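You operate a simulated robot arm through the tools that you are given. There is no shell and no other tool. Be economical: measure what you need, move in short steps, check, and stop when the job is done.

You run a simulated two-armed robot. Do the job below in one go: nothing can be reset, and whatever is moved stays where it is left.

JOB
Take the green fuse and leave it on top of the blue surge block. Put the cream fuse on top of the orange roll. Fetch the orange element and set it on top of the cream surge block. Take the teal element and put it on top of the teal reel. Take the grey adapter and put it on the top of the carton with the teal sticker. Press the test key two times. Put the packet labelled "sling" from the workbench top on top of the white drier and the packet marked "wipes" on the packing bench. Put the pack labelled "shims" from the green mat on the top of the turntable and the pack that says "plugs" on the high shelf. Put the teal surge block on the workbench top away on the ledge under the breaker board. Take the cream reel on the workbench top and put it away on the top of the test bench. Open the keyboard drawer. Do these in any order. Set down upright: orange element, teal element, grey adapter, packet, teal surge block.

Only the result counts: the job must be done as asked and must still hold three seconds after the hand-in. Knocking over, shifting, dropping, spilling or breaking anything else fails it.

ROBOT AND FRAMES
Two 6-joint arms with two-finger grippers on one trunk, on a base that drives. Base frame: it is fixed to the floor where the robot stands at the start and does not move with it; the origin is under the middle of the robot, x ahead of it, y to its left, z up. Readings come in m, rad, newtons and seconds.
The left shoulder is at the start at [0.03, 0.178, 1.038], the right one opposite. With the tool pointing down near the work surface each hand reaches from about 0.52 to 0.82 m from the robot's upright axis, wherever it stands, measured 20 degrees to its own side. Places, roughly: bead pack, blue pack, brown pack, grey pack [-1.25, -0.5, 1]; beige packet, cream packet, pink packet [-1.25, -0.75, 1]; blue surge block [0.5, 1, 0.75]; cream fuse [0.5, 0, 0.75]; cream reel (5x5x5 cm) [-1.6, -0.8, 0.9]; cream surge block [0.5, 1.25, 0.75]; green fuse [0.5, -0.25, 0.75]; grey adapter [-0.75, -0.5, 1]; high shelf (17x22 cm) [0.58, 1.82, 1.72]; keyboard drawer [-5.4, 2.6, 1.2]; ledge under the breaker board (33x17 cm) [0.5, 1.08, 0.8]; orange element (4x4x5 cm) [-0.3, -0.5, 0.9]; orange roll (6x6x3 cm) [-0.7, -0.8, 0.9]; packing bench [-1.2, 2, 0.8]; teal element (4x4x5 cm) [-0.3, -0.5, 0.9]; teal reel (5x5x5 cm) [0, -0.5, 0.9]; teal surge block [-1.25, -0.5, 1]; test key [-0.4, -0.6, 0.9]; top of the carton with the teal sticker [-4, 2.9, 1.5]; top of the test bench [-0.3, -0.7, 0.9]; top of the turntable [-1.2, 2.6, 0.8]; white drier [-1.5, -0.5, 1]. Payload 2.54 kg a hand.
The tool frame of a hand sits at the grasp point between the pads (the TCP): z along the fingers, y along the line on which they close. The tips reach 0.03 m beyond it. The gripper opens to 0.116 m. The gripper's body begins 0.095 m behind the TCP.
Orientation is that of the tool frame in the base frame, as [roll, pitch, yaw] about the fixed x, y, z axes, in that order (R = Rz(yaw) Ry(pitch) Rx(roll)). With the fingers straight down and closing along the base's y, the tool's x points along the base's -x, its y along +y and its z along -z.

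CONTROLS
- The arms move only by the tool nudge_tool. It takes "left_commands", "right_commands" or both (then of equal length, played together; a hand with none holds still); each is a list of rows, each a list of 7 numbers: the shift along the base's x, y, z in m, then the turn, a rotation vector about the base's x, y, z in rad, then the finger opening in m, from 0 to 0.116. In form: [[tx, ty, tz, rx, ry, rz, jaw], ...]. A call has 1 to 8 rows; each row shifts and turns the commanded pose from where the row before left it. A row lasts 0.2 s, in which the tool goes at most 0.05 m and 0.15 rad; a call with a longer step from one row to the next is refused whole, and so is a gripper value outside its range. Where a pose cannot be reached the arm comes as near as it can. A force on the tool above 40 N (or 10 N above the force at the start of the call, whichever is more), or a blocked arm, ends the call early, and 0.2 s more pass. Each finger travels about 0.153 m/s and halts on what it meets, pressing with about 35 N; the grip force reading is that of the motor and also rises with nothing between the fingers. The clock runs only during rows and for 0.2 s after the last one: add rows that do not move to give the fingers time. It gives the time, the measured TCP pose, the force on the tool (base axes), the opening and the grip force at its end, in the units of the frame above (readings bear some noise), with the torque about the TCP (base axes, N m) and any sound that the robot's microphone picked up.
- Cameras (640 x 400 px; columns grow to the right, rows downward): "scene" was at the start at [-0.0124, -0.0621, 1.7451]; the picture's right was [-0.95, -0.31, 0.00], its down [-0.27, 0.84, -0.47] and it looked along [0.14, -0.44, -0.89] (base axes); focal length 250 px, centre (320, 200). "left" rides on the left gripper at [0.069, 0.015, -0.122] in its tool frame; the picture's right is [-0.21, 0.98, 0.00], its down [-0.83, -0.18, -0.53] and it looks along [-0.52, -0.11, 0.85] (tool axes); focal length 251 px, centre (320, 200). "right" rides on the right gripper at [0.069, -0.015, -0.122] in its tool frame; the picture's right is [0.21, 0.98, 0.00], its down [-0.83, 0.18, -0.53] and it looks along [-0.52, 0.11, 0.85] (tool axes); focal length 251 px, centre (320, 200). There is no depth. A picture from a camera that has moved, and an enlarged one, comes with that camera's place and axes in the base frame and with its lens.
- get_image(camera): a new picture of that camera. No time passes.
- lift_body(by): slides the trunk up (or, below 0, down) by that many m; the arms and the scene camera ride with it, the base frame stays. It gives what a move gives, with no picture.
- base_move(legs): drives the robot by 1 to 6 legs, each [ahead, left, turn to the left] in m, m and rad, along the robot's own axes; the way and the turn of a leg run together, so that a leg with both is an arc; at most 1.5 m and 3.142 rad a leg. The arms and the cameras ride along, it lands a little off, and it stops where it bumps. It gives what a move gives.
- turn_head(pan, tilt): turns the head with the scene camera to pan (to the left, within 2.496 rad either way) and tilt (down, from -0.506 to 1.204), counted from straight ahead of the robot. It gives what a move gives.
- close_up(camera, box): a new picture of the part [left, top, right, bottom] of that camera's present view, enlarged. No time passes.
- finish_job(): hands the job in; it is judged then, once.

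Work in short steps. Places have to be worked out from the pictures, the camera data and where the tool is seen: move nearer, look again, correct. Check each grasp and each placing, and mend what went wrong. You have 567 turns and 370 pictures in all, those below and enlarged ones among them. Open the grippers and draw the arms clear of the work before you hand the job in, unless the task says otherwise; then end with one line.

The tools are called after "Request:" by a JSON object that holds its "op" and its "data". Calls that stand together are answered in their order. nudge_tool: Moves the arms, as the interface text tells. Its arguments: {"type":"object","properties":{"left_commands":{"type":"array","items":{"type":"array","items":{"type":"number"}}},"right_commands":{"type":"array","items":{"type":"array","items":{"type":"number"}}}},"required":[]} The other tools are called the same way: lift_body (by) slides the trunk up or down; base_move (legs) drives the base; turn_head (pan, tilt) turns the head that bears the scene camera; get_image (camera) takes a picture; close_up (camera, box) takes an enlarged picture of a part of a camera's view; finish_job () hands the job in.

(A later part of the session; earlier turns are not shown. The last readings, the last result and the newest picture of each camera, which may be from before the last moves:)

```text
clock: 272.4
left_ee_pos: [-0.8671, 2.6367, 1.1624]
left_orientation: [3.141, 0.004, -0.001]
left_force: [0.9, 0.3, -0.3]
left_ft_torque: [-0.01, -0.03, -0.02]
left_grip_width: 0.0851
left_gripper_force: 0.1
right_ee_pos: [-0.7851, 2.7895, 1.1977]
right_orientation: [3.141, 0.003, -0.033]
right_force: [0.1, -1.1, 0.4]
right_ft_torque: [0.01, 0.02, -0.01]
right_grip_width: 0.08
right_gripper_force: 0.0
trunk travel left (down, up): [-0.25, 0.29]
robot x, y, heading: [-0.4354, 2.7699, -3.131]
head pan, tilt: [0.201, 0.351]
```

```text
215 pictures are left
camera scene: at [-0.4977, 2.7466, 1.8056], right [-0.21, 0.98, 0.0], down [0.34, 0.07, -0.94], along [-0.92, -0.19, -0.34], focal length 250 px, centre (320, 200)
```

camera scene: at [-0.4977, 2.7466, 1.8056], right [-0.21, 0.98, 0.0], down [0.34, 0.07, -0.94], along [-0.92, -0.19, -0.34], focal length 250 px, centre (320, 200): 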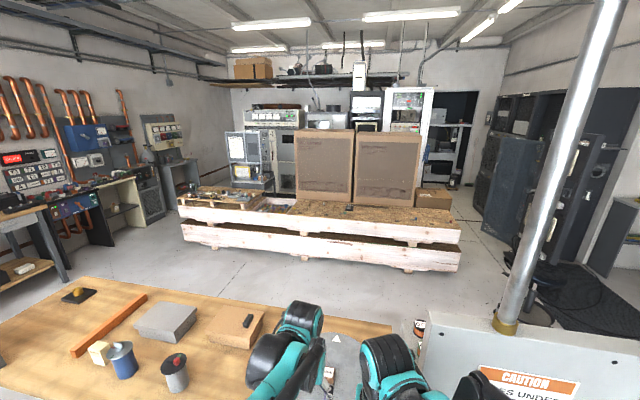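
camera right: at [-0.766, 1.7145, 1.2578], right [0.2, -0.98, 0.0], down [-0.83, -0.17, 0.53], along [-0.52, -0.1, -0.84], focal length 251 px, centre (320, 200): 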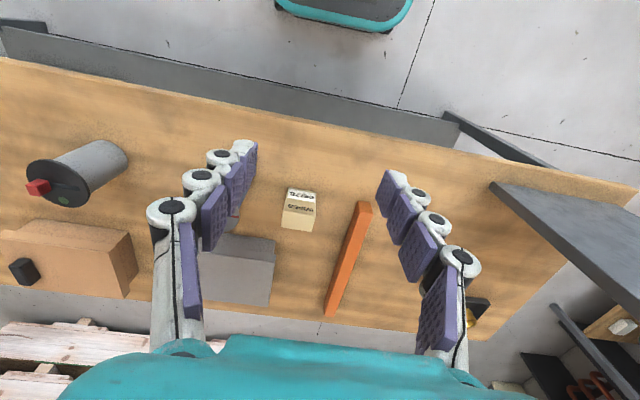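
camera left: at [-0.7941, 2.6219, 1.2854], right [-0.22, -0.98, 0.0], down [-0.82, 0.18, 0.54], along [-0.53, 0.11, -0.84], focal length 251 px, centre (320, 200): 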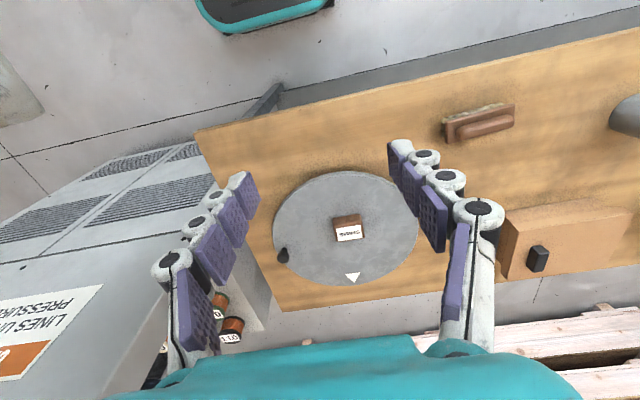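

Shims lie on the turntable. I zoom on the cartons for the teal sticker.

Request:
{"op": "close_up", "data": {"camera": "scene", "box": [280, 120, 470, 220]}}

Request:
{"op": "close_up", "data": {"camera": "scene", "box": [220, 90, 470, 200]}}

```text
3.37 times, centred on (375, 170) of scene
camera zoom: at [-0.4977, 2.7466, 1.8056], right [-0.21, 0.98, 0.0], down [0.34, 0.07, -0.94], along [-0.92, -0.19, -0.34], focal length 842 px, centre (135, 301)
```

zoom: 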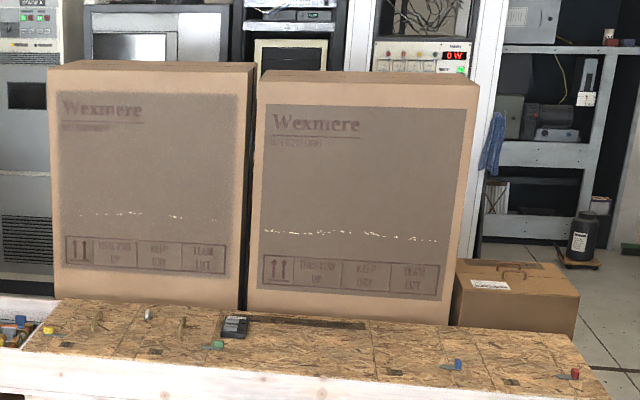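

```text
2.56 times, centred on (345, 145) of scene
camera zoom: at [-0.4977, 2.7466, 1.8056], right [-0.21, 0.98, 0.0], down [0.34, 0.07, -0.94], along [-0.92, -0.19, -0.34], focal length 640 px, centre (256, 341)
```

zoom: 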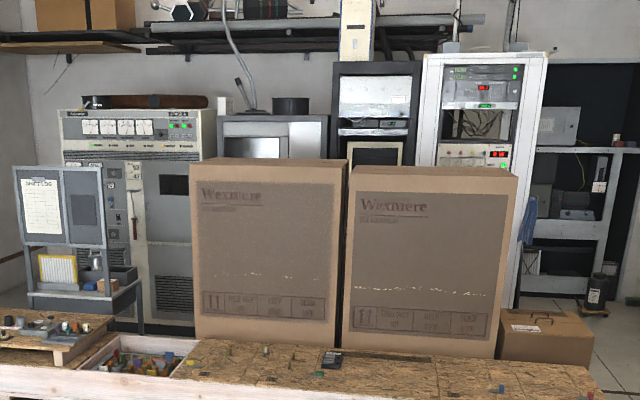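

The right-hand carton (y≈2.9) matches the given place; I'll verify the sticker when near. I go back for the plugs pack and grey adapter, retracting the left hand first.

Request:
{"op": "nudge_tool", "data": {"left_commands": [[0.035, -0.02, 0.03, 0, 0, 0, 0.085], [0.035, -0.02, 0.03, 0, 0, 0, 0.085], [0.02, 0, 0.01, 0, 0, 0, 0.085]]}}

Request:
{"op": "base_move", "data": {"legs": [[-0.05, 1.2, 0], [0, 1.2, 0], [0, 0, 1.56], [0.2, -0.8, 0]]}}

Request:
{"op": "turn_head", "data": {"pan": 0.0, "tilt": 0.8}}

Request:
{"op": "get_image", "data": {"camera": "scene"}}

Request:
{"op": "get_image", "data": {"camera": "right"}}

```text
refused: row 1 steps farther than a row can; nothing moved
```

```text
clock: 292.1
left_ee_pos: [-1.038, -0.2692, 1.1619]
left_orientation: [3.141, 0.006, 1.582]
left_force: [-0.1, -0.2, 0.7]
left_ft_torque: [0.03, 0.0, 0.03]
left_grip_width: 0.0852
left_gripper_force: 0.1
right_ee_pos: [-1.1919, -0.1874, 1.1974]
right_orientation: [-3.14, -0.001, 1.549]
right_force: [0.2, -0.4, 0.1]
right_ft_torque: [-0.01, -0.04, 0.05]
right_grip_width: 0.0797
right_gripper_force: 0.1
trunk travel left (down, up): [-0.25, 0.29]
robot x, y, heading: [-1.175, 0.1601, -1.558]
head pan, tilt: [0.201, 0.351]
```

```text
clock: 293.0
left_ee_pos: [-1.0362, -0.2693, 1.1622]
left_orientation: [3.141, 0.005, 1.583]
left_force: [-0.1, 0.4, -0.3]
left_ft_torque: [0.0, 0.03, 0.01]
left_grip_width: 0.0853
left_gripper_force: 0.1
right_ee_pos: [-1.1925, -0.1883, 1.1969]
right_orientation: [3.142, -0.001, 1.55]
right_force: [-0.7, -1.1, -0.9]
right_ft_torque: [-0.04, 0.01, 0.0]
right_grip_width: 0.08
right_gripper_force: 0.1
trunk travel left (down, up): [-0.25, 0.29]
robot x, y, heading: [-1.1742, 0.1601, -1.555]
head pan, tilt: [0.0, 0.799]
```

```text
212 pictures are left
camera scene: at [-1.1738, 0.1099, 1.7661], right [-1.0, -0.02, 0.0], down [-0.01, 0.72, -0.7], along [0.01, -0.7, -0.72], focal length 250 px, centre (320, 200)
```

scene: 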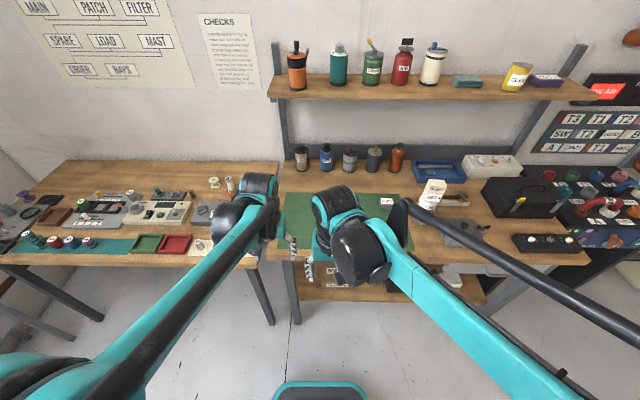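

```text
211 pictures are left
camera right: at [-1.2058, -0.1187, 1.3178], right [0.98, 0.19, 0.0], down [0.16, -0.83, 0.53], along [0.1, -0.52, -0.85], focal length 251 px, centre (320, 200)
```

right: 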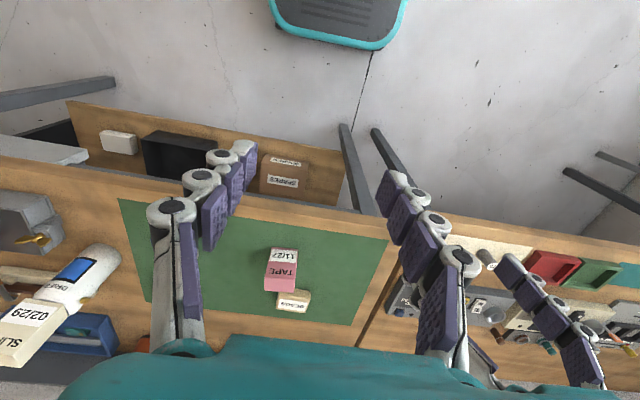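

Plugs ≈(-1.448,-0.541). I adjust the base and move the right hand above it.

Request:
{"op": "base_move", "data": {"legs": [[0.06, -0.12, -0.015]]}}

Request:
{"op": "nudge_tool", "data": {"right_commands": [[-0.03, -0.03, -0.01, 0, 0, 0.02, 0.09], [-0.025, -0.04, -0.01, 0, 0, 0, 0.09], [-0.025, -0.04, -0.01, 0, 0, 0, 0.09], [-0.02, -0.04, -0.01, 0, 0, 0, 0.09], [-0.02, -0.04, -0.01, 0, 0, 0, 0.09], [-0.02, -0.03, -0.02, 0, 0, 0, 0.09], [0, -0.02, -0.04, 0, 0, 0, 0.09], [0, 0, 0, 0, 0, 0, 0.09]]}}

Request:
{"op": "get_image", "data": {"camera": "right"}}

```text
clock: 294.3
left_ee_pos: [-1.1611, -0.3332, 1.1625]
left_orientation: [3.139, 0.005, 1.568]
left_force: [-0.2, -0.5, 0.0]
left_ft_torque: [0.03, -0.05, 0.01]
left_grip_width: 0.0851
left_gripper_force: 0.1
right_ee_pos: [-1.3161, -0.2507, 1.1962]
right_orientation: [-3.14, -0.001, 1.533]
right_force: [0.6, -0.6, -0.8]
right_ft_torque: [0.01, -0.08, -0.05]
right_grip_width: 0.0801
right_gripper_force: 0.0
trunk travel left (down, up): [-0.25, 0.29]
robot x, y, heading: [-1.293, 0.1004, -1.57]
head pan, tilt: [0.0, 0.799]
```

```text
clock: 296.1
left_ee_pos: [-1.1616, -0.3316, 1.1621]
left_orientation: [3.141, 0.005, 1.569]
left_force: [0.4, 0.4, -0.4]
left_ft_torque: [-0.01, -0.01, 0.03]
left_grip_width: 0.0853
left_gripper_force: 0.0
right_ee_pos: [-1.4548, -0.4877, 1.0873]
right_orientation: [-3.141, 0.002, 1.556]
right_force: [-0.5, 0.1, 0.1]
right_ft_torque: [-0.03, 0.02, 0.01]
right_grip_width: 0.0898
right_gripper_force: 0.0
trunk travel left (down, up): [-0.25, 0.29]
robot x, y, heading: [-1.2892, 0.0993, -1.57]
head pan, tilt: [0.0, 0.799]
```

```text
210 pictures are left
camera right: at [-1.469, -0.4187, 1.2086], right [0.98, 0.2, 0.0], down [0.17, -0.83, 0.53], along [0.11, -0.52, -0.85], focal length 251 px, centre (320, 200)
```

right: 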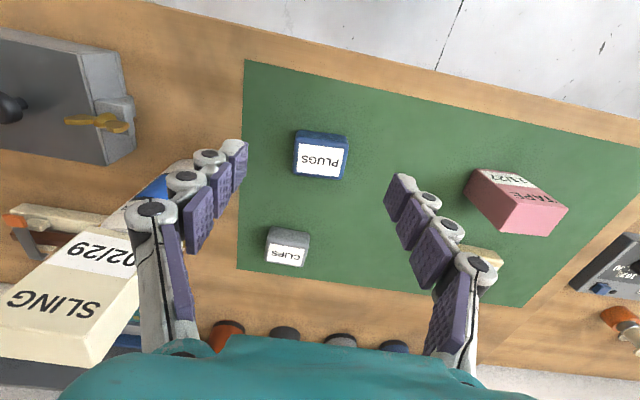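

Plugs centre (-1.445,-0.532). I descend onto it.

Request:
{"op": "nudge_tool", "data": {"right_commands": [[0.01, -0.03, -0.03, 0, 0, 0, 0.09], [0, -0.014, -0.04, 0, 0, 0, 0.09], [0, 0, -0.045, 0, 0, 0, 0.09], [0, 0, -0.033, 0, 0, 0, 0.09], [0, 0, 0, 0, 0, 0, 0.09]]}}

Request:
{"op": "get_image", "data": {"camera": "right"}}

```text
clock: 297.3
left_ee_pos: [-1.1607, -0.3322, 1.162]
left_orientation: [3.141, 0.006, 1.568]
left_force: [0.3, 0.3, -0.3]
left_ft_torque: [0.0, 0.01, 0.0]
left_grip_width: 0.085
left_gripper_force: 0.0
right_ee_pos: [-1.4442, -0.5302, 0.9394]
right_orientation: [-3.141, -0.001, 1.554]
right_force: [0.3, -0.3, -0.1]
right_ft_torque: [-0.04, 0.0, 0.02]
right_grip_width: 0.0901
right_gripper_force: 0.0
trunk travel left (down, up): [-0.25, 0.29]
robot x, y, heading: [-1.2893, 0.102, -1.566]
head pan, tilt: [0.0, 0.799]
```

```text
209 pictures are left
camera right: at [-1.4587, -0.4617, 1.0594], right [0.98, 0.2, 0.0], down [0.17, -0.83, 0.53], along [0.11, -0.52, -0.85], focal length 251 px, centre (320, 200)
```

right: 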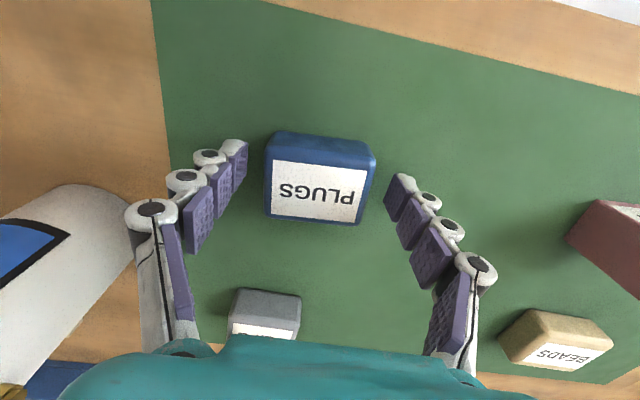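

Request:
{"op": "nudge_tool", "data": {"right_commands": [[0, -0.004, -0.008, 0, 0, 0, 0.09], [0, 0, 0, 0, 0, 0, 0.06], [0, 0, 0, 0, 0, 0, 0.0], [0, 0, 0, 0, 0, 0, 0.0]]}}

Request:
{"op": "nudge_tool", "data": {"right_commands": [[0, 0, 0.03, 0, 0, 0, 0.0], [0, 0, 0.045, 0, 0, 0, 0.0], [0, 0, 0.045, 0, 0, 0, 0.0], [0, 0.01, 0.045, 0, 0, 0, 0.0], [0, 0.02, 0.045, 0, 0, 0, 0.0], [0, 0.03, 0.04, 0, 0, 0, 0.0], [0.02, 0.04, 0.02, 0, 0, 0, 0.0]]}}

Request:
{"op": "get_image", "data": {"camera": "right"}}

```text
clock: 298.3
left_ee_pos: [-1.1617, -0.3319, 1.1619]
left_orientation: [-3.141, 0.006, 1.567]
left_force: [0.2, -0.2, -0.3]
left_ft_torque: [0.02, 0.03, 0.0]
left_grip_width: 0.0849
left_gripper_force: 0.1
right_ee_pos: [-1.4448, -0.5361, 0.9307]
right_orientation: [3.141, -0.002, 1.555]
right_force: [-0.7, -0.6, 1.3]
right_ft_torque: [0.0, 0.01, 0.03]
right_grip_width: 0.0637
right_gripper_force: 35.5
trunk travel left (down, up): [-0.25, 0.29]
robot x, y, heading: [-1.2933, 0.101, -1.562]
head pan, tilt: [0.0, 0.799]
```

```text
clock: 299.9
left_ee_pos: [-1.1604, -0.3306, 1.162]
left_orientation: [3.141, 0.008, 1.567]
left_force: [0.6, 0.8, 0.1]
left_ft_torque: [-0.02, 0.03, 0.01]
left_grip_width: 0.0848
left_gripper_force: 0.1
right_ee_pos: [-1.4236, -0.4345, 1.2004]
right_orientation: [-3.14, 0.002, 1.557]
right_force: [0.5, 0.3, -0.1]
right_ft_torque: [-0.04, 0.04, 0.05]
right_grip_width: 0.0635
right_gripper_force: 34.6
trunk travel left (down, up): [-0.25, 0.29]
robot x, y, heading: [-1.2906, 0.0998, -1.57]
head pan, tilt: [0.0, 0.799]
```

```text
208 pictures are left
camera right: at [-1.4376, -0.3657, 1.321], right [0.98, 0.2, 0.0], down [0.17, -0.83, 0.54], along [0.1, -0.52, -0.84], focal length 251 px, centre (320, 200)
```

right: 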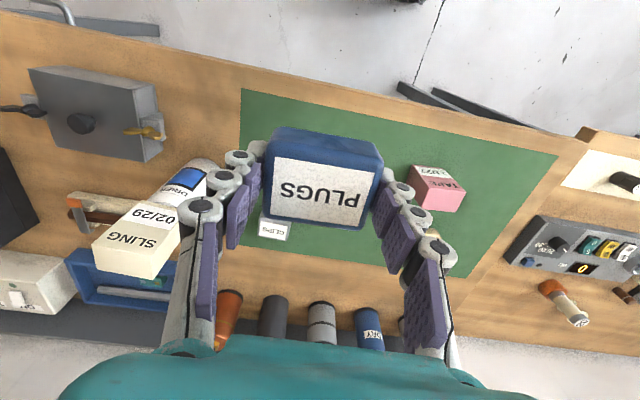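

Plugs held. Now I drive left 0.39 m for the grey adapter with the left hand.

Request:
{"op": "base_move", "data": {"legs": [[0.0, 0.39, 0]]}}

Request:
{"op": "get_image", "data": {"camera": "left"}}

Request:
{"op": "get_image", "data": {"camera": "scene"}}

```text
clock: 302.3
left_ee_pos: [-0.7719, -0.3292, 1.1616]
left_orientation: [-3.141, 0.003, 1.568]
left_force: [-0.7, 0.2, 0.7]
left_ft_torque: [0.02, 0.04, 0.02]
left_grip_width: 0.0851
left_gripper_force: 0.1
right_ee_pos: [-1.0351, -0.4363, 1.1993]
right_orientation: [-3.14, -0.001, 1.56]
right_force: [0.4, 0.2, -1.0]
right_ft_torque: [0.03, 0.01, 0.01]
right_grip_width: 0.0632
right_gripper_force: 35.1
trunk travel left (down, up): [-0.25, 0.29]
robot x, y, heading: [-0.9012, 0.1065, -1.563]
head pan, tilt: [0.0, 0.799]
```

```text
207 pictures are left
camera left: at [-0.7561, -0.2595, 1.2845], right [0.98, -0.22, 0.0], down [-0.18, -0.82, 0.54], along [-0.11, -0.53, -0.84], focal length 251 px, centre (320, 200)
```

left: 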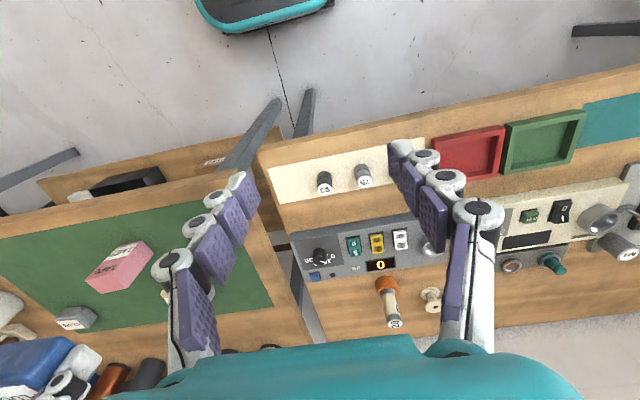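

```text
206 pictures are left
camera scene: at [-0.9037, 0.0506, 1.766], right [-1.0, -0.01, 0.0], down [-0.01, 0.72, -0.7], along [0.0, -0.7, -0.72], focal length 250 px, centre (320, 200)
```

scene: 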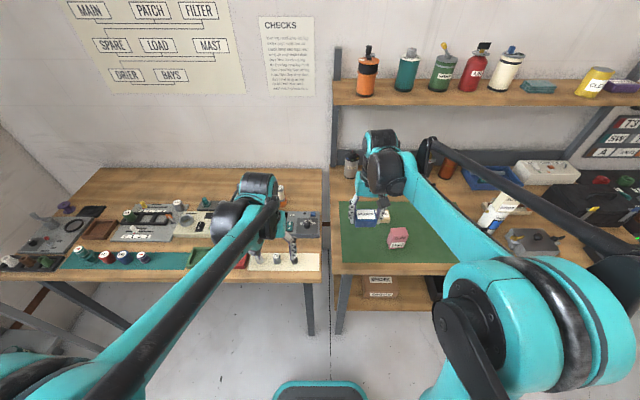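

Request:
{"op": "close_up", "data": {"camera": "left", "box": [270, 130, 440, 220]}}

Request:
{"op": "close_up", "data": {"camera": "scene", "box": [230, 230, 330, 290]}}

```text
3.76 times, centred on (355, 175) of left
camera zoom: at [-0.7561, -0.2595, 1.2845], right [0.98, -0.22, 0.0], down [-0.18, -0.82, 0.54], along [-0.11, -0.53, -0.84], focal length 947 px, centre (188, 294)
```

zoom: 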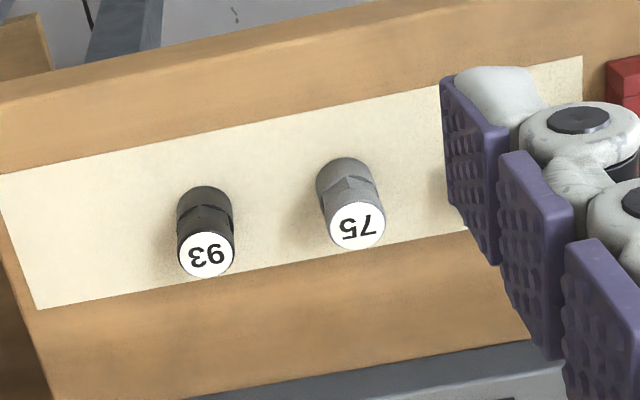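

```text
6.40 times, centred on (280, 260) of scene
camera zoom: at [-0.9037, 0.0506, 1.766], right [-1.0, -0.01, 0.0], down [-0.01, 0.72, -0.7], along [0.0, -0.7, -0.72], focal length 1600 px, centre (576, -184)
```

zoom: 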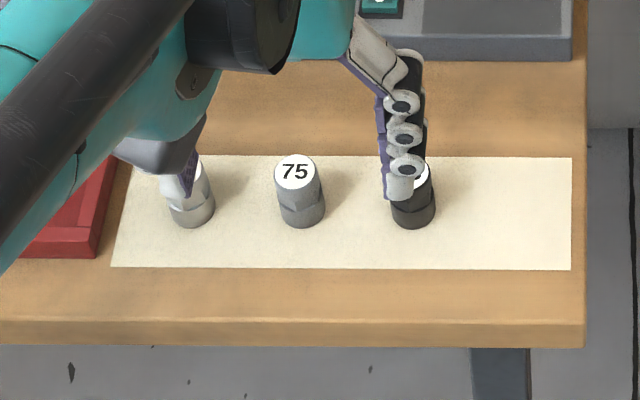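

I check the "50" adapter's colour against "75" before choosing.

Request:
{"op": "nudge_tool", "data": {"left_commands": [[0.03, -0.02, -0.02, 0, 0, 0, 0.085], [0.03, -0.02, -0.02, 0, 0, 0, 0.085], [0.03, -0.02, -0.02, 0, 0, 0, 0.085], [0, 0, 0, 0, 0, 0, 0.085]]}}

Request:
{"op": "close_up", "data": {"camera": "left", "box": [240, 70, 440, 210]}}

```text
clock: 303.3
left_ee_pos: [-0.6852, -0.3888, 1.1021]
left_orientation: [3.14, 0.005, 1.57]
left_force: [0.8, -0.8, 1.3]
left_ft_torque: [-0.04, 0.0, 0.01]
left_grip_width: 0.085
left_gripper_force: 0.1
right_ee_pos: [-1.0361, -0.4351, 1.1986]
right_orientation: [3.141, 0.0, 1.559]
right_force: [-0.7, 0.3, 0.0]
right_ft_torque: [-0.05, 0.01, -0.01]
right_grip_width: 0.0633
right_gripper_force: 34.9
trunk travel left (down, up): [-0.25, 0.29]
robot x, y, heading: [-0.9058, 0.0999, -1.563]
head pan, tilt: [0.0, 0.799]
```

```text
2.86 times, centred on (340, 140) of left
camera zoom: at [-0.669, -0.3171, 1.2252], right [0.98, -0.22, 0.0], down [-0.18, -0.82, 0.54], along [-0.11, -0.53, -0.84], focal length 718 px, centre (263, 371)
```

zoom: 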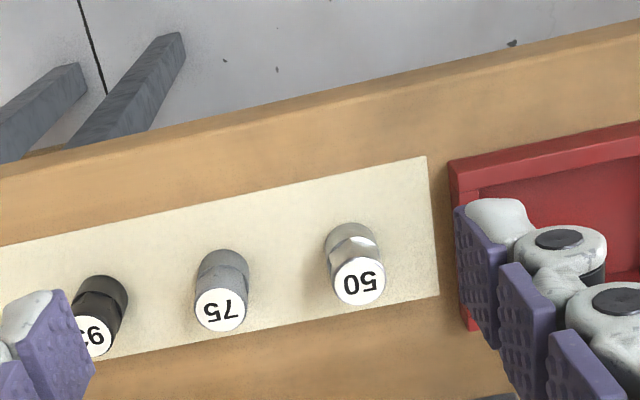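

"75" is the grey one (50 is silver, 93 black), at (-0.723,-0.474), top 0.913. I move over it.

Request:
{"op": "nudge_tool", "data": {"left_commands": [[-0.019, -0.035, -0.02, 0, 0, 0, 0.055], [-0.019, -0.035, -0.02, 0, 0, 0, 0.055], [0, -0.015, -0.04, 0, 0, 0, 0.055], [0, 0, 0, 0, 0, 0, 0.055]]}}

Request:
{"op": "get_image", "data": {"camera": "left"}}

```text
clock: 304.3
left_ee_pos: [-0.721, -0.4738, 1.024]
left_orientation: [3.14, 0.008, 1.569]
left_force: [-0.2, 0.1, 0.1]
left_ft_torque: [0.01, 0.01, 0.02]
left_grip_width: 0.0549
left_gripper_force: 0.1
right_ee_pos: [-1.0361, -0.4344, 1.1989]
right_orientation: [3.141, 0.0, 1.559]
right_force: [0.1, 0.4, 0.4]
right_ft_torque: [-0.04, 0.0, 0.0]
right_grip_width: 0.0633
right_gripper_force: 35.4
trunk travel left (down, up): [-0.25, 0.29]
robot x, y, heading: [-0.9001, 0.1042, -1.561]
head pan, tilt: [0.0, 0.799]
```

```text
202 pictures are left
camera left: at [-0.7046, -0.4038, 1.1455], right [0.98, -0.22, 0.0], down [-0.18, -0.82, 0.54], along [-0.11, -0.53, -0.84], focal length 251 px, centre (320, 200)
```

left: 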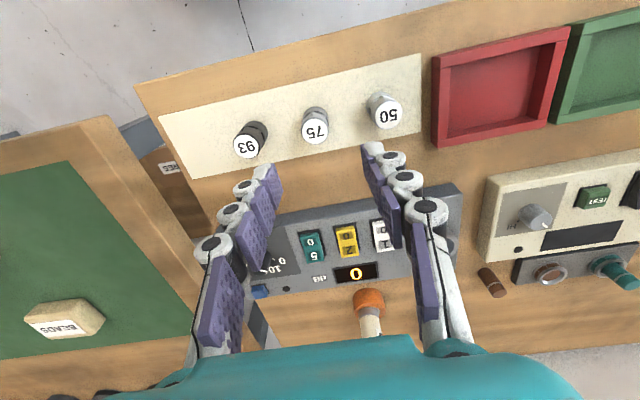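

Request:
{"op": "nudge_tool", "data": {"left_commands": [[-0.002, -0.002, -0.045, 0, 0, 0, 0.055], [0, 0, -0.045, 0, 0, 0, 0.055], [0, 0, -0.035, 0, 0, 0, 0.055], [0, 0, -0.004, 0, 0, 0, 0.055], [0, 0, 0, 0, 0, 0, 0.055]]}}

Request:
{"op": "get_image", "data": {"camera": "left"}}

```text
clock: 305.5
left_ee_pos: [-0.722, -0.4769, 0.8949]
left_orientation: [3.142, 0.006, 1.569]
left_force: [-0.9, -0.1, 1.1]
left_ft_torque: [0.01, 0.0, 0.02]
left_grip_width: 0.055
left_gripper_force: 0.1
right_ee_pos: [-1.035, -0.4364, 1.1982]
right_orientation: [-3.141, 0.0, 1.559]
right_force: [0.9, -0.2, -0.6]
right_ft_torque: [0.01, -0.03, 0.01]
right_grip_width: 0.0633
right_gripper_force: 34.8
trunk travel left (down, up): [-0.25, 0.29]
robot x, y, heading: [-0.9043, 0.1016, -1.567]
head pan, tilt: [0.0, 0.799]
```

```text
201 pictures are left
camera left: at [-0.7063, -0.4071, 1.0169], right [0.98, -0.22, 0.0], down [-0.18, -0.82, 0.54], along [-0.11, -0.53, -0.84], focal length 251 px, centre (320, 200)
```

left: 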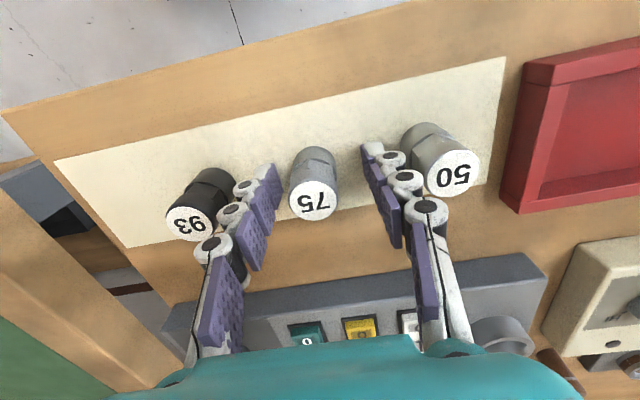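

Well placed between the fingers; I close and lift.

Request:
{"op": "nudge_tool", "data": {"left_commands": [[0, 0, 0, 0, 0, 0, 0.0], [0, 0, 0, 0, 0, 0, 0.0], [0, 0, 0, 0, 0, 0, 0.0], [0, 0, 0.03, 0, 0, 0, 0.0], [0, 0, 0.045, 0, 0, 0, 0.0], [0, 0, 0.045, 0, 0, 0, 0.0], [0, 0.02, 0.045, 0, 0, 0, 0.0], [0, 0.03, 0.04, 0, 0, 0, 0.0]]}}

Request:
{"op": "get_image", "data": {"camera": "left"}}

```text
clock: 307.3
left_ee_pos: [-0.7259, -0.4226, 1.1017]
left_orientation: [3.141, 0.006, 1.569]
left_force: [0.2, 0.4, -0.9]
left_ft_torque: [-0.03, -0.02, -0.03]
left_grip_width: 0.0265
left_gripper_force: 34.7
right_ee_pos: [-1.035, -0.433, 1.2004]
right_orientation: [3.141, 0.002, 1.559]
right_force: [0.4, 0.2, -0.5]
right_ft_torque: [-0.06, -0.01, 0.0]
right_grip_width: 0.0628
right_gripper_force: 35.9
trunk travel left (down, up): [-0.25, 0.29]
robot x, y, heading: [-0.9026, 0.1042, -1.561]
head pan, tilt: [0.0, 0.799]
```

```text
200 pictures are left
camera left: at [-0.7095, -0.3529, 1.2236], right [0.98, -0.22, 0.0], down [-0.18, -0.82, 0.54], along [-0.11, -0.53, -0.84], focal length 251 px, centre (320, 200)
```

left: 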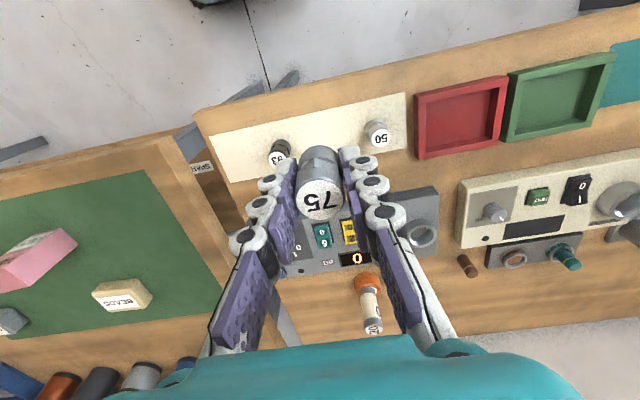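

Adapter held. Next the high shelf: I drive into the front aisle facing +x near y≈1.9.

Request:
{"op": "nudge_tool", "data": {"left_commands": [[0, 0.04, 0.02, 0, 0, 0, 0], [0, 0.04, 0.02, 0, 0, 0, 0], [0, 0, 0.04, 0, 0, 0, 0]], "right_commands": [[0, 0.04, 0, 0, 0, 0, 0], [0, 0.04, 0, 0, 0, 0, 0], [0, 0, 0.0, 0, 0, 0, 0]]}}

Request:
{"op": "base_move", "data": {"legs": [[-0.4, 0, 0], [0, 0, 1.561], [0.6, 0, 0], [0, 1.4, 0]]}}

Request:
{"op": "turn_head", "data": {"pan": 0.0, "tilt": 0.1}}

Request:
{"op": "get_image", "data": {"camera": "scene"}}

```text
clock: 308.1
left_ee_pos: [-0.7237, -0.3467, 1.179]
left_orientation: [3.14, 0.005, 1.569]
left_force: [-0.5, 0.3, -0.5]
left_ft_torque: [-0.01, 0.02, 0.02]
left_grip_width: 0.0269
left_gripper_force: 34.9
right_ee_pos: [-1.0342, -0.3568, 1.1979]
right_orientation: [3.141, 0.0, 1.56]
right_force: [-0.3, -0.1, -0.7]
right_ft_torque: [0.01, 0.03, 0.0]
right_grip_width: 0.063
right_gripper_force: 34.8
trunk travel left (down, up): [-0.25, 0.29]
robot x, y, heading: [-0.9055, 0.1024, -1.566]
head pan, tilt: [0.0, 0.799]
```

```text
clock: 323.9
left_ee_pos: [0.1209, 2.0734, 1.1796]
left_orientation: [3.141, 0.005, -3.135]
left_force: [-0.6, -0.2, -1.6]
left_ft_torque: [0.0, 0.0, 0.01]
left_grip_width: 0.0266
left_gripper_force: 35.3
right_ee_pos: [0.1324, 1.7627, 1.1996]
right_orientation: [-3.141, 0.001, 3.135]
right_force: [0.9, 0.1, -1.5]
right_ft_torque: [0.02, 0.02, 0.03]
right_grip_width: 0.0629
right_gripper_force: 35.2
trunk travel left (down, up): [-0.25, 0.29]
robot x, y, heading: [-0.3307, 1.8901, 0.012]
head pan, tilt: [0.0, 0.799]
```

```text
clock: 325.0
left_ee_pos: [0.1215, 2.0732, 1.1792]
left_orientation: [3.14, 0.005, -3.137]
left_force: [0.9, 0.1, -1.3]
left_ft_torque: [0.04, 0.01, 0.01]
left_grip_width: 0.0262
left_gripper_force: 34.9
right_ee_pos: [0.1315, 1.7626, 1.1988]
right_orientation: [-3.141, 0.001, 3.136]
right_force: [-0.1, 0.4, -1.2]
right_ft_torque: [-0.01, 0.03, 0.0]
right_grip_width: 0.0629
right_gripper_force: 34.8
trunk travel left (down, up): [-0.25, 0.29]
robot x, y, heading: [-0.3284, 1.887, 0.014]
head pan, tilt: [0.0, 0.099]
```

```text
199 pictures are left
camera scene: at [-0.2666, 1.8913, 1.829], right [0.01, -1.0, 0.0], down [-0.1, 0.0, -0.99], along [0.99, 0.01, -0.1], focal length 250 px, centre (320, 200)
```

scene: 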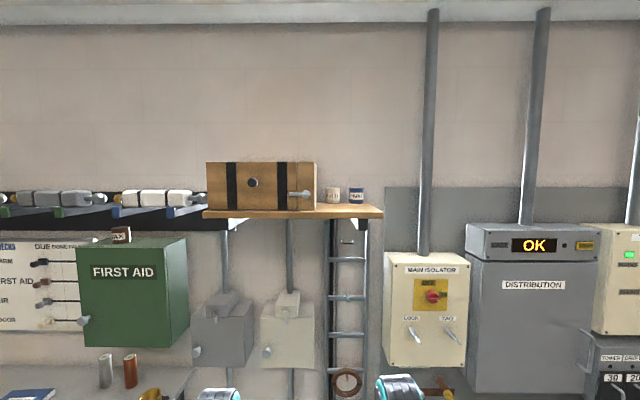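

The free shelf spot (right of the box, in front of the small cans) is visible. I raise the trunk fully and look down on it.

Request:
{"op": "lift_body", "data": {"by": 0.28}}

Request:
{"op": "turn_head", "data": {"pan": 0.0, "tilt": 0.4}}

Request:
{"op": "get_image", "data": {"camera": "scene"}}

```text
clock: 327.8
left_ee_pos: [0.1207, 2.073, 1.4595]
left_orientation: [3.139, 0.007, -3.137]
left_force: [1.4, 0.2, -0.9]
left_ft_torque: [0.02, -0.02, 0.0]
left_grip_width: 0.0267
left_gripper_force: 34.7
right_ee_pos: [0.1324, 1.7614, 1.4786]
right_orientation: [3.14, -0.001, 3.135]
right_force: [0.1, 0.1, -0.7]
right_ft_torque: [-0.01, 0.05, -0.03]
right_grip_width: 0.0627
right_gripper_force: 35.1
trunk travel left (down, up): [-0.53, 0.01]
robot x, y, heading: [-0.3228, 1.8947, 0.008]
head pan, tilt: [0.0, 0.099]
```

```text
clock: 328.6
left_ee_pos: [0.1212, 2.0725, 1.4594]
left_orientation: [3.14, 0.005, -3.135]
left_force: [-0.1, -0.5, -0.5]
left_ft_torque: [0.02, -0.01, 0.0]
left_grip_width: 0.0262
left_gripper_force: 35.0
right_ee_pos: [0.1322, 1.7624, 1.4776]
right_orientation: [3.141, -0.001, 3.136]
right_force: [0.0, 0.3, -1.1]
right_ft_torque: [0.0, -0.02, -0.02]
right_grip_width: 0.063
right_gripper_force: 34.9
trunk travel left (down, up): [-0.53, 0.01]
robot x, y, heading: [-0.3266, 1.8897, 0.011]
head pan, tilt: [0.0, 0.4]
```

```text
198 pictures are left
camera scene: at [-0.266, 1.8913, 2.0812], right [0.01, -1.0, 0.0], down [-0.39, 0.0, -0.92], along [0.92, 0.01, -0.39], focal length 250 px, centre (320, 200)
```

scene: 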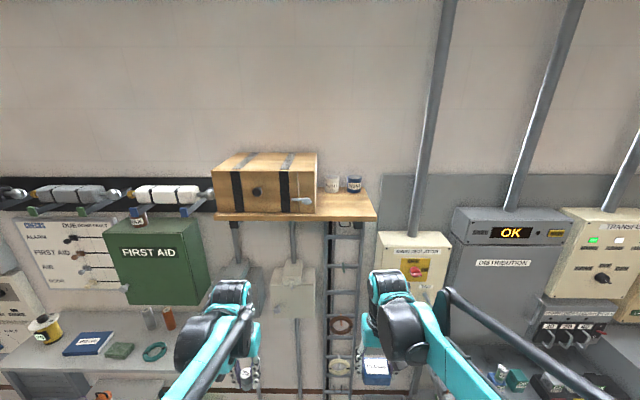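

Request:
{"op": "close_up", "data": {"camera": "scene", "box": [200, 140, 400, 260]}}

```text
3.20 times, centred on (300, 200) of scene
camera zoom: at [-0.266, 1.8913, 2.0812], right [0.01, -1.0, 0.0], down [-0.39, 0.0, -0.92], along [0.92, 0.01, -0.39], focal length 800 px, centre (384, 200)
```

zoom: 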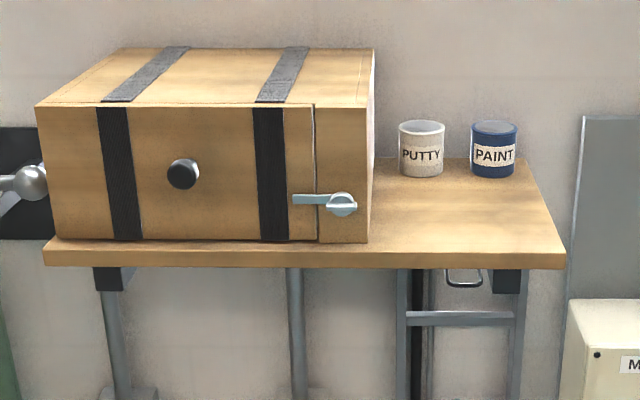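

Shelf top z≈1.73, front edge x≈0.44, free spot centre ≈(0.53,1.80). I test how high the right hand can go with the tool down.

Request:
{"op": "nudge_tool", "data": {"right_commands": [[0, 0, 0.048, 0, 0, 0, 0], [0, 0, 0.048, 0, 0, 0, 0], [0, 0, 0.048, 0, 0, 0, 0], [0, 0, 0.048, 0, 0, 0, 0], [0, 0, 0.048, 0, 0, 0, 0], [0, 0, 0.048, 0, 0, 0, 0], [0, 0, 0.048, 0, 0, 0, 0]]}}

```text
clock: 330.2
left_ee_pos: [0.1227, 2.0746, 1.4581]
left_orientation: [-3.14, 0.004, -3.138]
left_force: [-0.4, 1.1, -0.5]
left_ft_torque: [0.02, 0.05, -0.02]
left_grip_width: 0.0267
left_gripper_force: 34.6
right_ee_pos: [0.1325, 1.7621, 1.8146]
right_orientation: [-3.139, -0.003, 3.134]
right_force: [-0.2, 0.0, -1.3]
right_ft_torque: [0.01, 0.04, 0.01]
right_grip_width: 0.0626
right_gripper_force: 35.1
trunk travel left (down, up): [-0.53, 0.01]
robot x, y, heading: [-0.327, 1.8919, 0.017]
head pan, tilt: [0.0, 0.4]
```

Reachable. I pull the left hand back, then drive ahead 0.25 m.

Request:
{"op": "nudge_tool", "data": {"left_commands": [[-0.04, 0, 0, 0, 0, 0, 0], [-0.04, 0, 0, 0, 0, 0, 0], [-0.03, 0, 0, 0, 0, 0, 0]]}}

Request:
{"op": "base_move", "data": {"legs": [[0.25, 0.045, 0]]}}

Request:
{"op": "get_image", "data": {"camera": "right"}}

Request:
{"op": "get_image", "data": {"camera": "scene"}}

```text
clock: 331.0
left_ee_pos: [0.0102, 2.0725, 1.4597]
left_orientation: [3.14, 0.005, -3.137]
left_force: [-0.8, -0.4, -1.6]
left_ft_torque: [0.0, -0.02, 0.0]
left_grip_width: 0.0265
left_gripper_force: 34.3
right_ee_pos: [0.1317, 1.7612, 1.8145]
right_orientation: [3.141, -0.001, 3.134]
right_force: [0.0, 0.1, -1.0]
right_ft_torque: [-0.03, -0.01, 0.02]
right_grip_width: 0.0631
right_gripper_force: 34.7
trunk travel left (down, up): [-0.53, 0.01]
robot x, y, heading: [-0.3299, 1.8908, 0.016]
head pan, tilt: [0.0, 0.4]
```

```text
clock: 332.8
left_ee_pos: [0.2529, 2.1207, 1.4592]
left_orientation: [3.14, 0.004, -3.134]
left_force: [-0.5, 0.0, -0.2]
left_ft_torque: [0.0, -0.04, -0.02]
left_grip_width: 0.0267
left_gripper_force: 34.6
right_ee_pos: [0.3752, 1.81, 1.815]
right_orientation: [-3.141, 0.002, 3.136]
right_force: [-0.3, -0.2, -0.9]
right_ft_torque: [0.02, 0.02, -0.01]
right_grip_width: 0.0628
right_gripper_force: 35.0
trunk travel left (down, up): [-0.53, 0.01]
robot x, y, heading: [-0.08, 1.9372, 0.017]
head pan, tilt: [0.0, 0.4]
```

```text
196 pictures are left
camera right: at [0.3065, 1.7953, 1.9356], right [-0.21, 0.98, 0.0], down [0.83, 0.18, 0.53], along [0.52, 0.11, -0.85], focal length 251 px, centre (320, 200)
```

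right: 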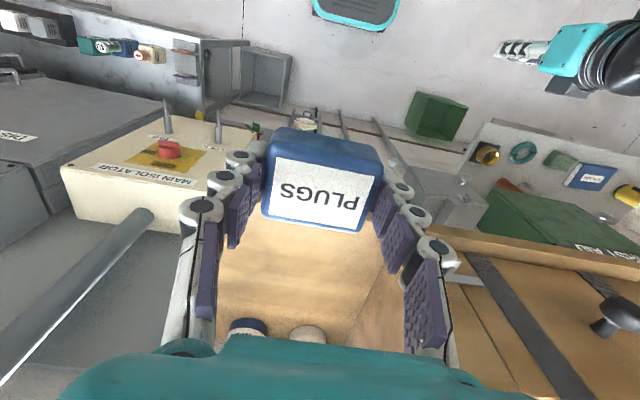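

```text
195 pictures are left
camera scene: at [-0.0227, 1.9384, 2.0812], right [0.01, -1.0, 0.0], down [-0.39, -0.01, -0.92], along [0.92, 0.01, -0.39], focal length 250 px, centre (320, 200)
```

scene: 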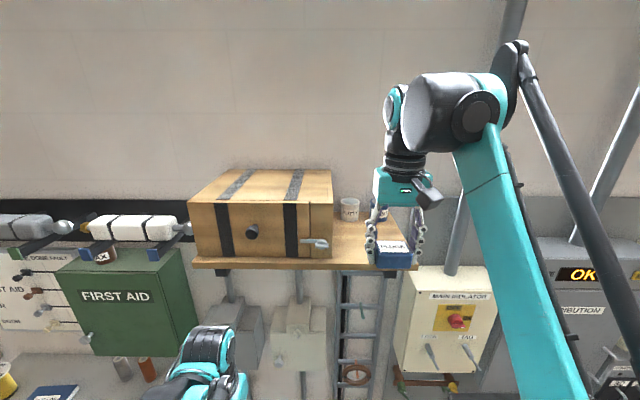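

Room is fine (box side y≈1.91). I move forward over the shelf to x≈0.53.

Request:
{"op": "nudge_tool", "data": {"right_commands": [[0.04, -0.003, 0.005, 0, 0, 0, 0], [0.04, -0.003, 0, 0, 0, 0, 0], [0.04, -0.003, 0, 0, 0, 0, 0], [0.03, 0, 0, 0, 0, 0, 0], [0, 0, 0, 0, 0, 0, 0]]}}

Request:
{"op": "get_image", "data": {"camera": "right"}}

Request:
{"op": "close_up", "data": {"camera": "scene", "box": [300, 150, 460, 290]}}

```text
clock: 334.0
left_ee_pos: [0.2522, 2.12, 1.46]
left_orientation: [3.141, 0.004, -3.135]
left_force: [-1.0, -0.6, -1.1]
left_ft_torque: [0.0, -0.06, -0.01]
left_grip_width: 0.0265
left_gripper_force: 34.9
right_ee_pos: [0.4766, 1.7971, 1.7651]
right_orientation: [3.141, 0.001, 3.137]
right_force: [-0.8, 1.3, -1.3]
right_ft_torque: [0.01, -0.03, -0.03]
right_grip_width: 0.0629
right_gripper_force: 34.6
right hand out of reach, approached as far as the arm can: row 1, 2, 3, 4
trunk travel left (down, up): [-0.53, 0.01]
robot x, y, heading: [-0.0812, 1.9404, 0.02]
head pan, tilt: [0.0, 0.4]
```

```text
194 pictures are left
camera right: at [0.4075, 1.7819, 1.8861], right [-0.21, 0.98, 0.0], down [0.83, 0.18, 0.53], along [0.52, 0.11, -0.85], focal length 251 px, centre (320, 200)
```

right: 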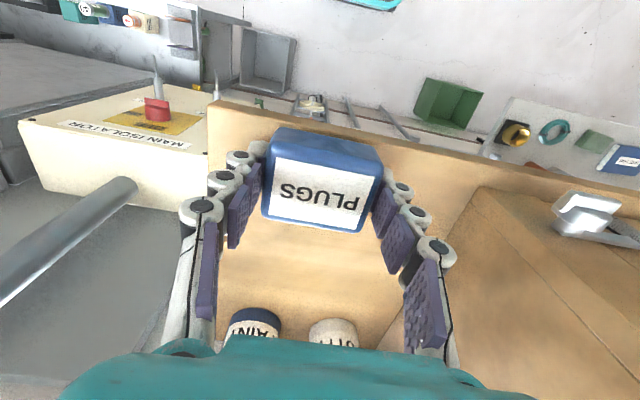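

```text
2.86 times, centred on (380, 220) of scene
camera zoom: at [-0.0228, 1.9387, 2.0812], right [0.01, -1.0, 0.0], down [-0.39, -0.01, -0.92], along [0.92, 0.01, -0.39], focal length 714 px, centre (149, 143)
```

zoom: 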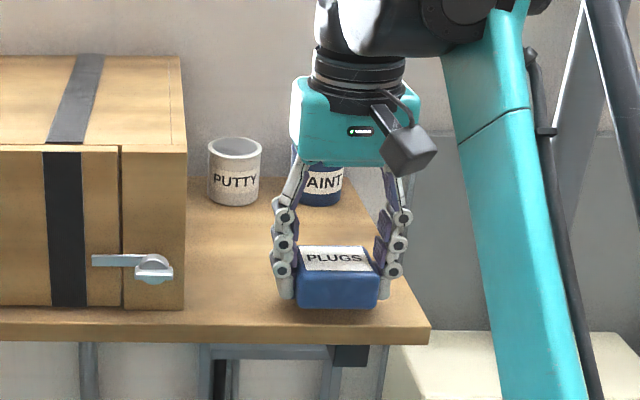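

Arm at its reach limit. I pull back a little and up, then inch the base forward.

Request:
{"op": "nudge_tool", "data": {"right_commands": [[-0.03, 0, 0, 0, 0, 0, 0], [-0.04, 0, 0, 0, 0, 0, 0], [-0.04, 0, 0, 0, 0, 0, 0], [0, 0, 0, 0, 0, 0, 0]]}}

```text
clock: 335.0
left_ee_pos: [0.2564, 2.1213, 1.4587]
left_orientation: [3.142, 0.004, -3.134]
left_force: [-0.7, 0.3, -0.9]
left_ft_torque: [0.0, 0.02, 0.01]
left_grip_width: 0.0267
left_gripper_force: 34.8
right_ee_pos: [0.37, 1.7979, 1.7613]
right_orientation: [3.14, -0.002, 3.136]
right_force: [-0.2, -1.0, -0.6]
right_ft_torque: [-0.01, 0.06, 0.03]
right_grip_width: 0.0629
right_gripper_force: 35.4
trunk travel left (down, up): [-0.53, 0.01]
robot x, y, heading: [-0.0812, 1.9382, 0.015]
head pan, tilt: [0.0, 0.4]
```

Request:
{"op": "nudge_tool", "data": {"right_commands": [[0, 0.0, 0.03, 0, 0, 0, 0], [0, 0, 0.03, 0, 0, 0, 0]], "left_commands": [[-0.02, 0.0, 0.03, 0, 0, 0, 0], [-0.02, 0, 0.03, 0, 0, 0, 0]]}}

Request:
{"op": "base_move", "data": {"legs": [[0.165, 0, 0]]}}

Request:
{"op": "get_image", "data": {"camera": "right"}}

Request:
{"op": "get_image", "data": {"camera": "scene"}}

```text
clock: 335.6
left_ee_pos: [0.2166, 2.1207, 1.5185]
left_orientation: [3.14, 0.005, -3.136]
left_force: [0.7, 0.9, -0.3]
left_ft_torque: [0.0, -0.01, 0.0]
left_grip_width: 0.0265
left_gripper_force: 34.9
right_ee_pos: [0.3676, 1.799, 1.823]
right_orientation: [-3.141, 0.0, 3.136]
right_force: [-0.6, 0.2, -0.9]
right_ft_torque: [-0.01, -0.02, 0.03]
right_grip_width: 0.063
right_gripper_force: 35.2
trunk travel left (down, up): [-0.53, 0.01]
robot x, y, heading: [-0.0789, 1.9385, 0.016]
head pan, tilt: [0.0, 0.4]
```

```text
clock: 337.1
left_ee_pos: [0.3788, 2.1224, 1.5194]
left_orientation: [3.14, 0.007, -3.137]
left_force: [-0.3, 0.2, -1.2]
left_ft_torque: [0.02, -0.07, 0.03]
left_grip_width: 0.0266
left_gripper_force: 35.0
right_ee_pos: [0.5293, 1.7997, 1.8238]
right_orientation: [-3.141, 0.002, 3.137]
right_force: [-0.9, -0.5, -0.1]
right_ft_torque: [0.03, -0.06, 0.01]
right_grip_width: 0.063
right_gripper_force: 35.0
trunk travel left (down, up): [-0.53, 0.01]
robot x, y, heading: [0.0849, 1.9397, 0.012]
head pan, tilt: [0.0, 0.4]
```

```text
192 pictures are left
camera right: at [0.4602, 1.7858, 1.9439], right [-0.21, 0.98, 0.0], down [0.83, 0.18, 0.54], along [0.52, 0.11, -0.84], focal length 251 px, centre (320, 200)
```

right: 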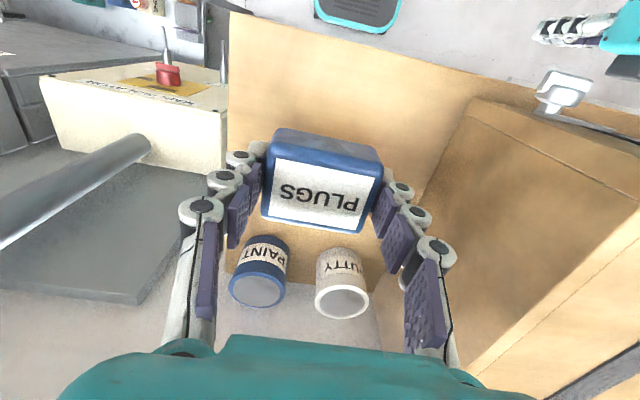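

```text
191 pictures are left
camera scene: at [0.1403, 1.941, 2.0813], right [0.01, -1.0, 0.0], down [-0.39, -0.01, -0.92], along [0.92, 0.01, -0.39], focal length 250 px, centre (320, 200)
```

scene: 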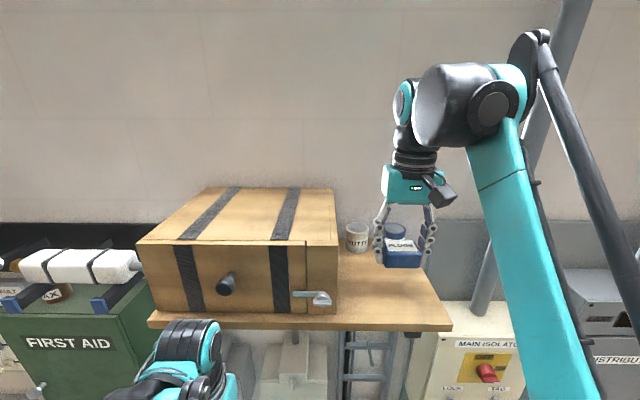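

Good position: pack in front of the cans, clear of the box. I lower to contact.

Request:
{"op": "nudge_tool", "data": {"right_commands": [[0, 0.0, -0.025, 0, 0, 0, 0], [0, 0, -0.02, 0, 0, 0, 0], [0, 0, -0.005, 0, 0, 0, 0], [0, 0, 0, 0, 0, 0, 0]]}}

Request:
{"op": "nudge_tool", "data": {"right_commands": [[0, 0.0, -0.004, 0, 0, 0, 0], [0, 0, 0, 0, 0, 0, 0]]}}

Request:
{"op": "nudge_tool", "data": {"right_commands": [[0, 0.0, -0.004, 0, 0, 0, 0], [0, 0, 0, 0, 0, 0, 0]]}}

```text
clock: 338.1
left_ee_pos: [0.3819, 2.1224, 1.5191]
left_orientation: [3.139, 0.006, -3.137]
left_force: [-0.7, 0.4, -1.0]
left_ft_torque: [0.0, 0.0, -0.01]
left_grip_width: 0.0267
left_gripper_force: 34.7
right_ee_pos: [0.5335, 1.7989, 1.7725]
right_orientation: [-3.142, -0.001, 3.136]
right_force: [-0.5, -0.1, -0.8]
right_ft_torque: [0.0, -0.01, -0.03]
right_grip_width: 0.0627
right_gripper_force: 34.7
trunk travel left (down, up): [-0.53, 0.01]
robot x, y, heading: [0.0882, 1.9402, 0.015]
head pan, tilt: [0.0, 0.4]
```

```text
clock: 338.7
left_ee_pos: [0.3822, 2.122, 1.5184]
left_orientation: [3.14, 0.006, -3.135]
left_force: [0.7, 0.6, -0.8]
left_ft_torque: [0.02, 0.0, -0.02]
left_grip_width: 0.0265
left_gripper_force: 35.2
right_ee_pos: [0.5332, 1.8012, 1.7696]
right_orientation: [-3.14, 0.0, 3.137]
right_force: [0.1, -0.1, -1.3]
right_ft_torque: [-0.04, 0.02, 0.01]
right_grip_width: 0.0629
right_gripper_force: 35.4
trunk travel left (down, up): [-0.53, 0.01]
robot x, y, heading: [0.0856, 1.9398, 0.015]
head pan, tilt: [0.0, 0.4]
```

```text
clock: 339.3
left_ee_pos: [0.3813, 2.1228, 1.5178]
left_orientation: [3.141, 0.007, -3.136]
left_force: [-0.6, -0.6, -0.2]
left_ft_torque: [0.02, 0.01, -0.02]
left_grip_width: 0.0265
left_gripper_force: 35.3
right_ee_pos: [0.5335, 1.8007, 1.7639]
right_orientation: [-3.141, 0.0, 3.136]
right_force: [0.4, 0.0, -1.2]
right_ft_torque: [0.0, 0.05, -0.02]
right_grip_width: 0.0628
right_gripper_force: 35.3
trunk travel left (down, up): [-0.53, 0.01]
robot x, y, heading: [0.0861, 1.9428, 0.016]
head pan, tilt: [0.0, 0.4]
```

Request:
{"op": "nudge_tool", "data": {"right_commands": [[0, 0.0, -0.004, 0, 0, 0, 0], [0, 0, 0, 0, 0, 0, 0]]}}

Request:
{"op": "nudge_tool", "data": {"right_commands": [[0, 0.0, -0.004, 0, 0, 0, 0], [0, 0, 0, 0, 0, 0, 0]]}}

Request:
{"op": "nudge_tool", "data": {"right_commands": [[0, 0.0, -0.003, 0, 0, 0, 0], [0, 0, 0, 0, 0, 0, 0]]}}

```text
clock: 339.9
left_ee_pos: [0.3819, 2.1233, 1.5176]
left_orientation: [3.141, 0.004, -3.137]
left_force: [-1.0, 0.4, -0.3]
left_ft_torque: [0.0, -0.02, 0.04]
left_grip_width: 0.0265
left_gripper_force: 35.2
right_ee_pos: [0.5337, 1.7998, 1.7588]
right_orientation: [3.14, 0.0, 3.137]
right_force: [-0.3, -0.6, -0.8]
right_ft_torque: [0.01, -0.01, -0.01]
right_grip_width: 0.0627
right_gripper_force: 35.1
trunk travel left (down, up): [-0.53, 0.01]
robot x, y, heading: [0.0829, 1.9392, 0.016]
head pan, tilt: [0.0, 0.4]
```

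```text
clock: 340.5
left_ee_pos: [0.3821, 2.1224, 1.5186]
left_orientation: [3.139, 0.006, -3.137]
left_force: [-0.9, 0.0, 0.0]
left_ft_torque: [-0.01, 0.01, -0.02]
left_grip_width: 0.0269
left_gripper_force: 35.3
right_ee_pos: [0.5349, 1.8014, 1.7568]
right_orientation: [3.142, 0.001, 3.137]
right_force: [0.3, -0.3, -0.7]
right_ft_torque: [0.0, -0.01, 0.0]
right_grip_width: 0.0631
right_gripper_force: 35.1
trunk travel left (down, up): [-0.53, 0.01]
robot x, y, heading: [0.0837, 1.9393, 0.012]
head pan, tilt: [0.0, 0.4]
```

```text
clock: 341.1
left_ee_pos: [0.383, 2.1225, 1.5197]
left_orientation: [3.138, 0.005, -3.136]
left_force: [0.4, -0.1, -1.2]
left_ft_torque: [0.02, -0.01, -0.01]
left_grip_width: 0.0265
left_gripper_force: 34.6
right_ee_pos: [0.5327, 1.8, 1.7527]
right_orientation: [-3.141, -0.001, 3.137]
right_force: [0.3, -0.3, -1.5]
right_ft_torque: [0.06, 0.02, 0.01]
right_grip_width: 0.0628
right_gripper_force: 34.8
trunk travel left (down, up): [-0.53, 0.01]
robot x, y, heading: [0.0831, 1.9439, 0.013]
head pan, tilt: [0.0, 0.4]
```

Request:
{"op": "nudge_tool", "data": {"right_commands": [[0, 0.0, -0.004, 0, 0, 0, 0], [0, 0, -0.002, 0, 0, 0, 0], [0, 0, 0, 0, 0, 0, 0]]}}

Request:
{"op": "close_up", "data": {"camera": "scene", "box": [330, 190, 470, 340]}}

```text
clock: 341.9
left_ee_pos: [0.3831, 2.1223, 1.5188]
left_orientation: [-3.141, 0.005, -3.136]
left_force: [-0.3, 0.3, -0.7]
left_ft_torque: [0.0, 0.03, 0.01]
left_grip_width: 0.0268
left_gripper_force: 35.3
right_ee_pos: [0.5342, 1.8012, 1.7487]
right_orientation: [-3.139, -0.001, 3.137]
right_force: [5.5, -2.5, 25.9]
right_ft_torque: [-0.02, -0.17, -0.04]
right_grip_width: 0.063
right_gripper_force: 35.1
trunk travel left (down, up): [-0.53, 0.01]
robot x, y, heading: [0.0797, 1.9414, 0.01]
head pan, tilt: [0.0, 0.4]
```

```text
2.67 times, centred on (400, 265) of scene
camera zoom: at [0.1444, 1.941, 2.0813], right [0.01, -1.0, 0.0], down [-0.39, -0.01, -0.92], along [0.92, 0.01, -0.39], focal length 667 px, centre (107, 27)
```

zoom: 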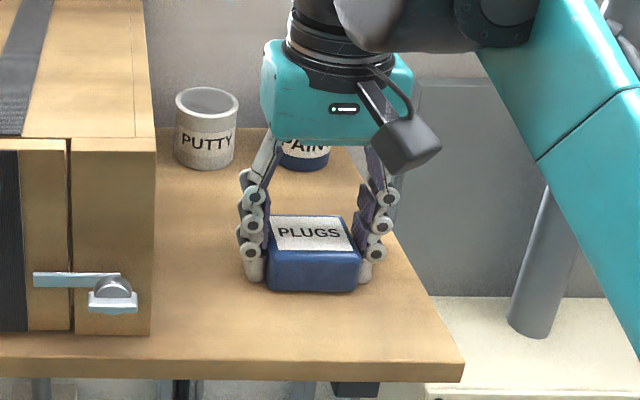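

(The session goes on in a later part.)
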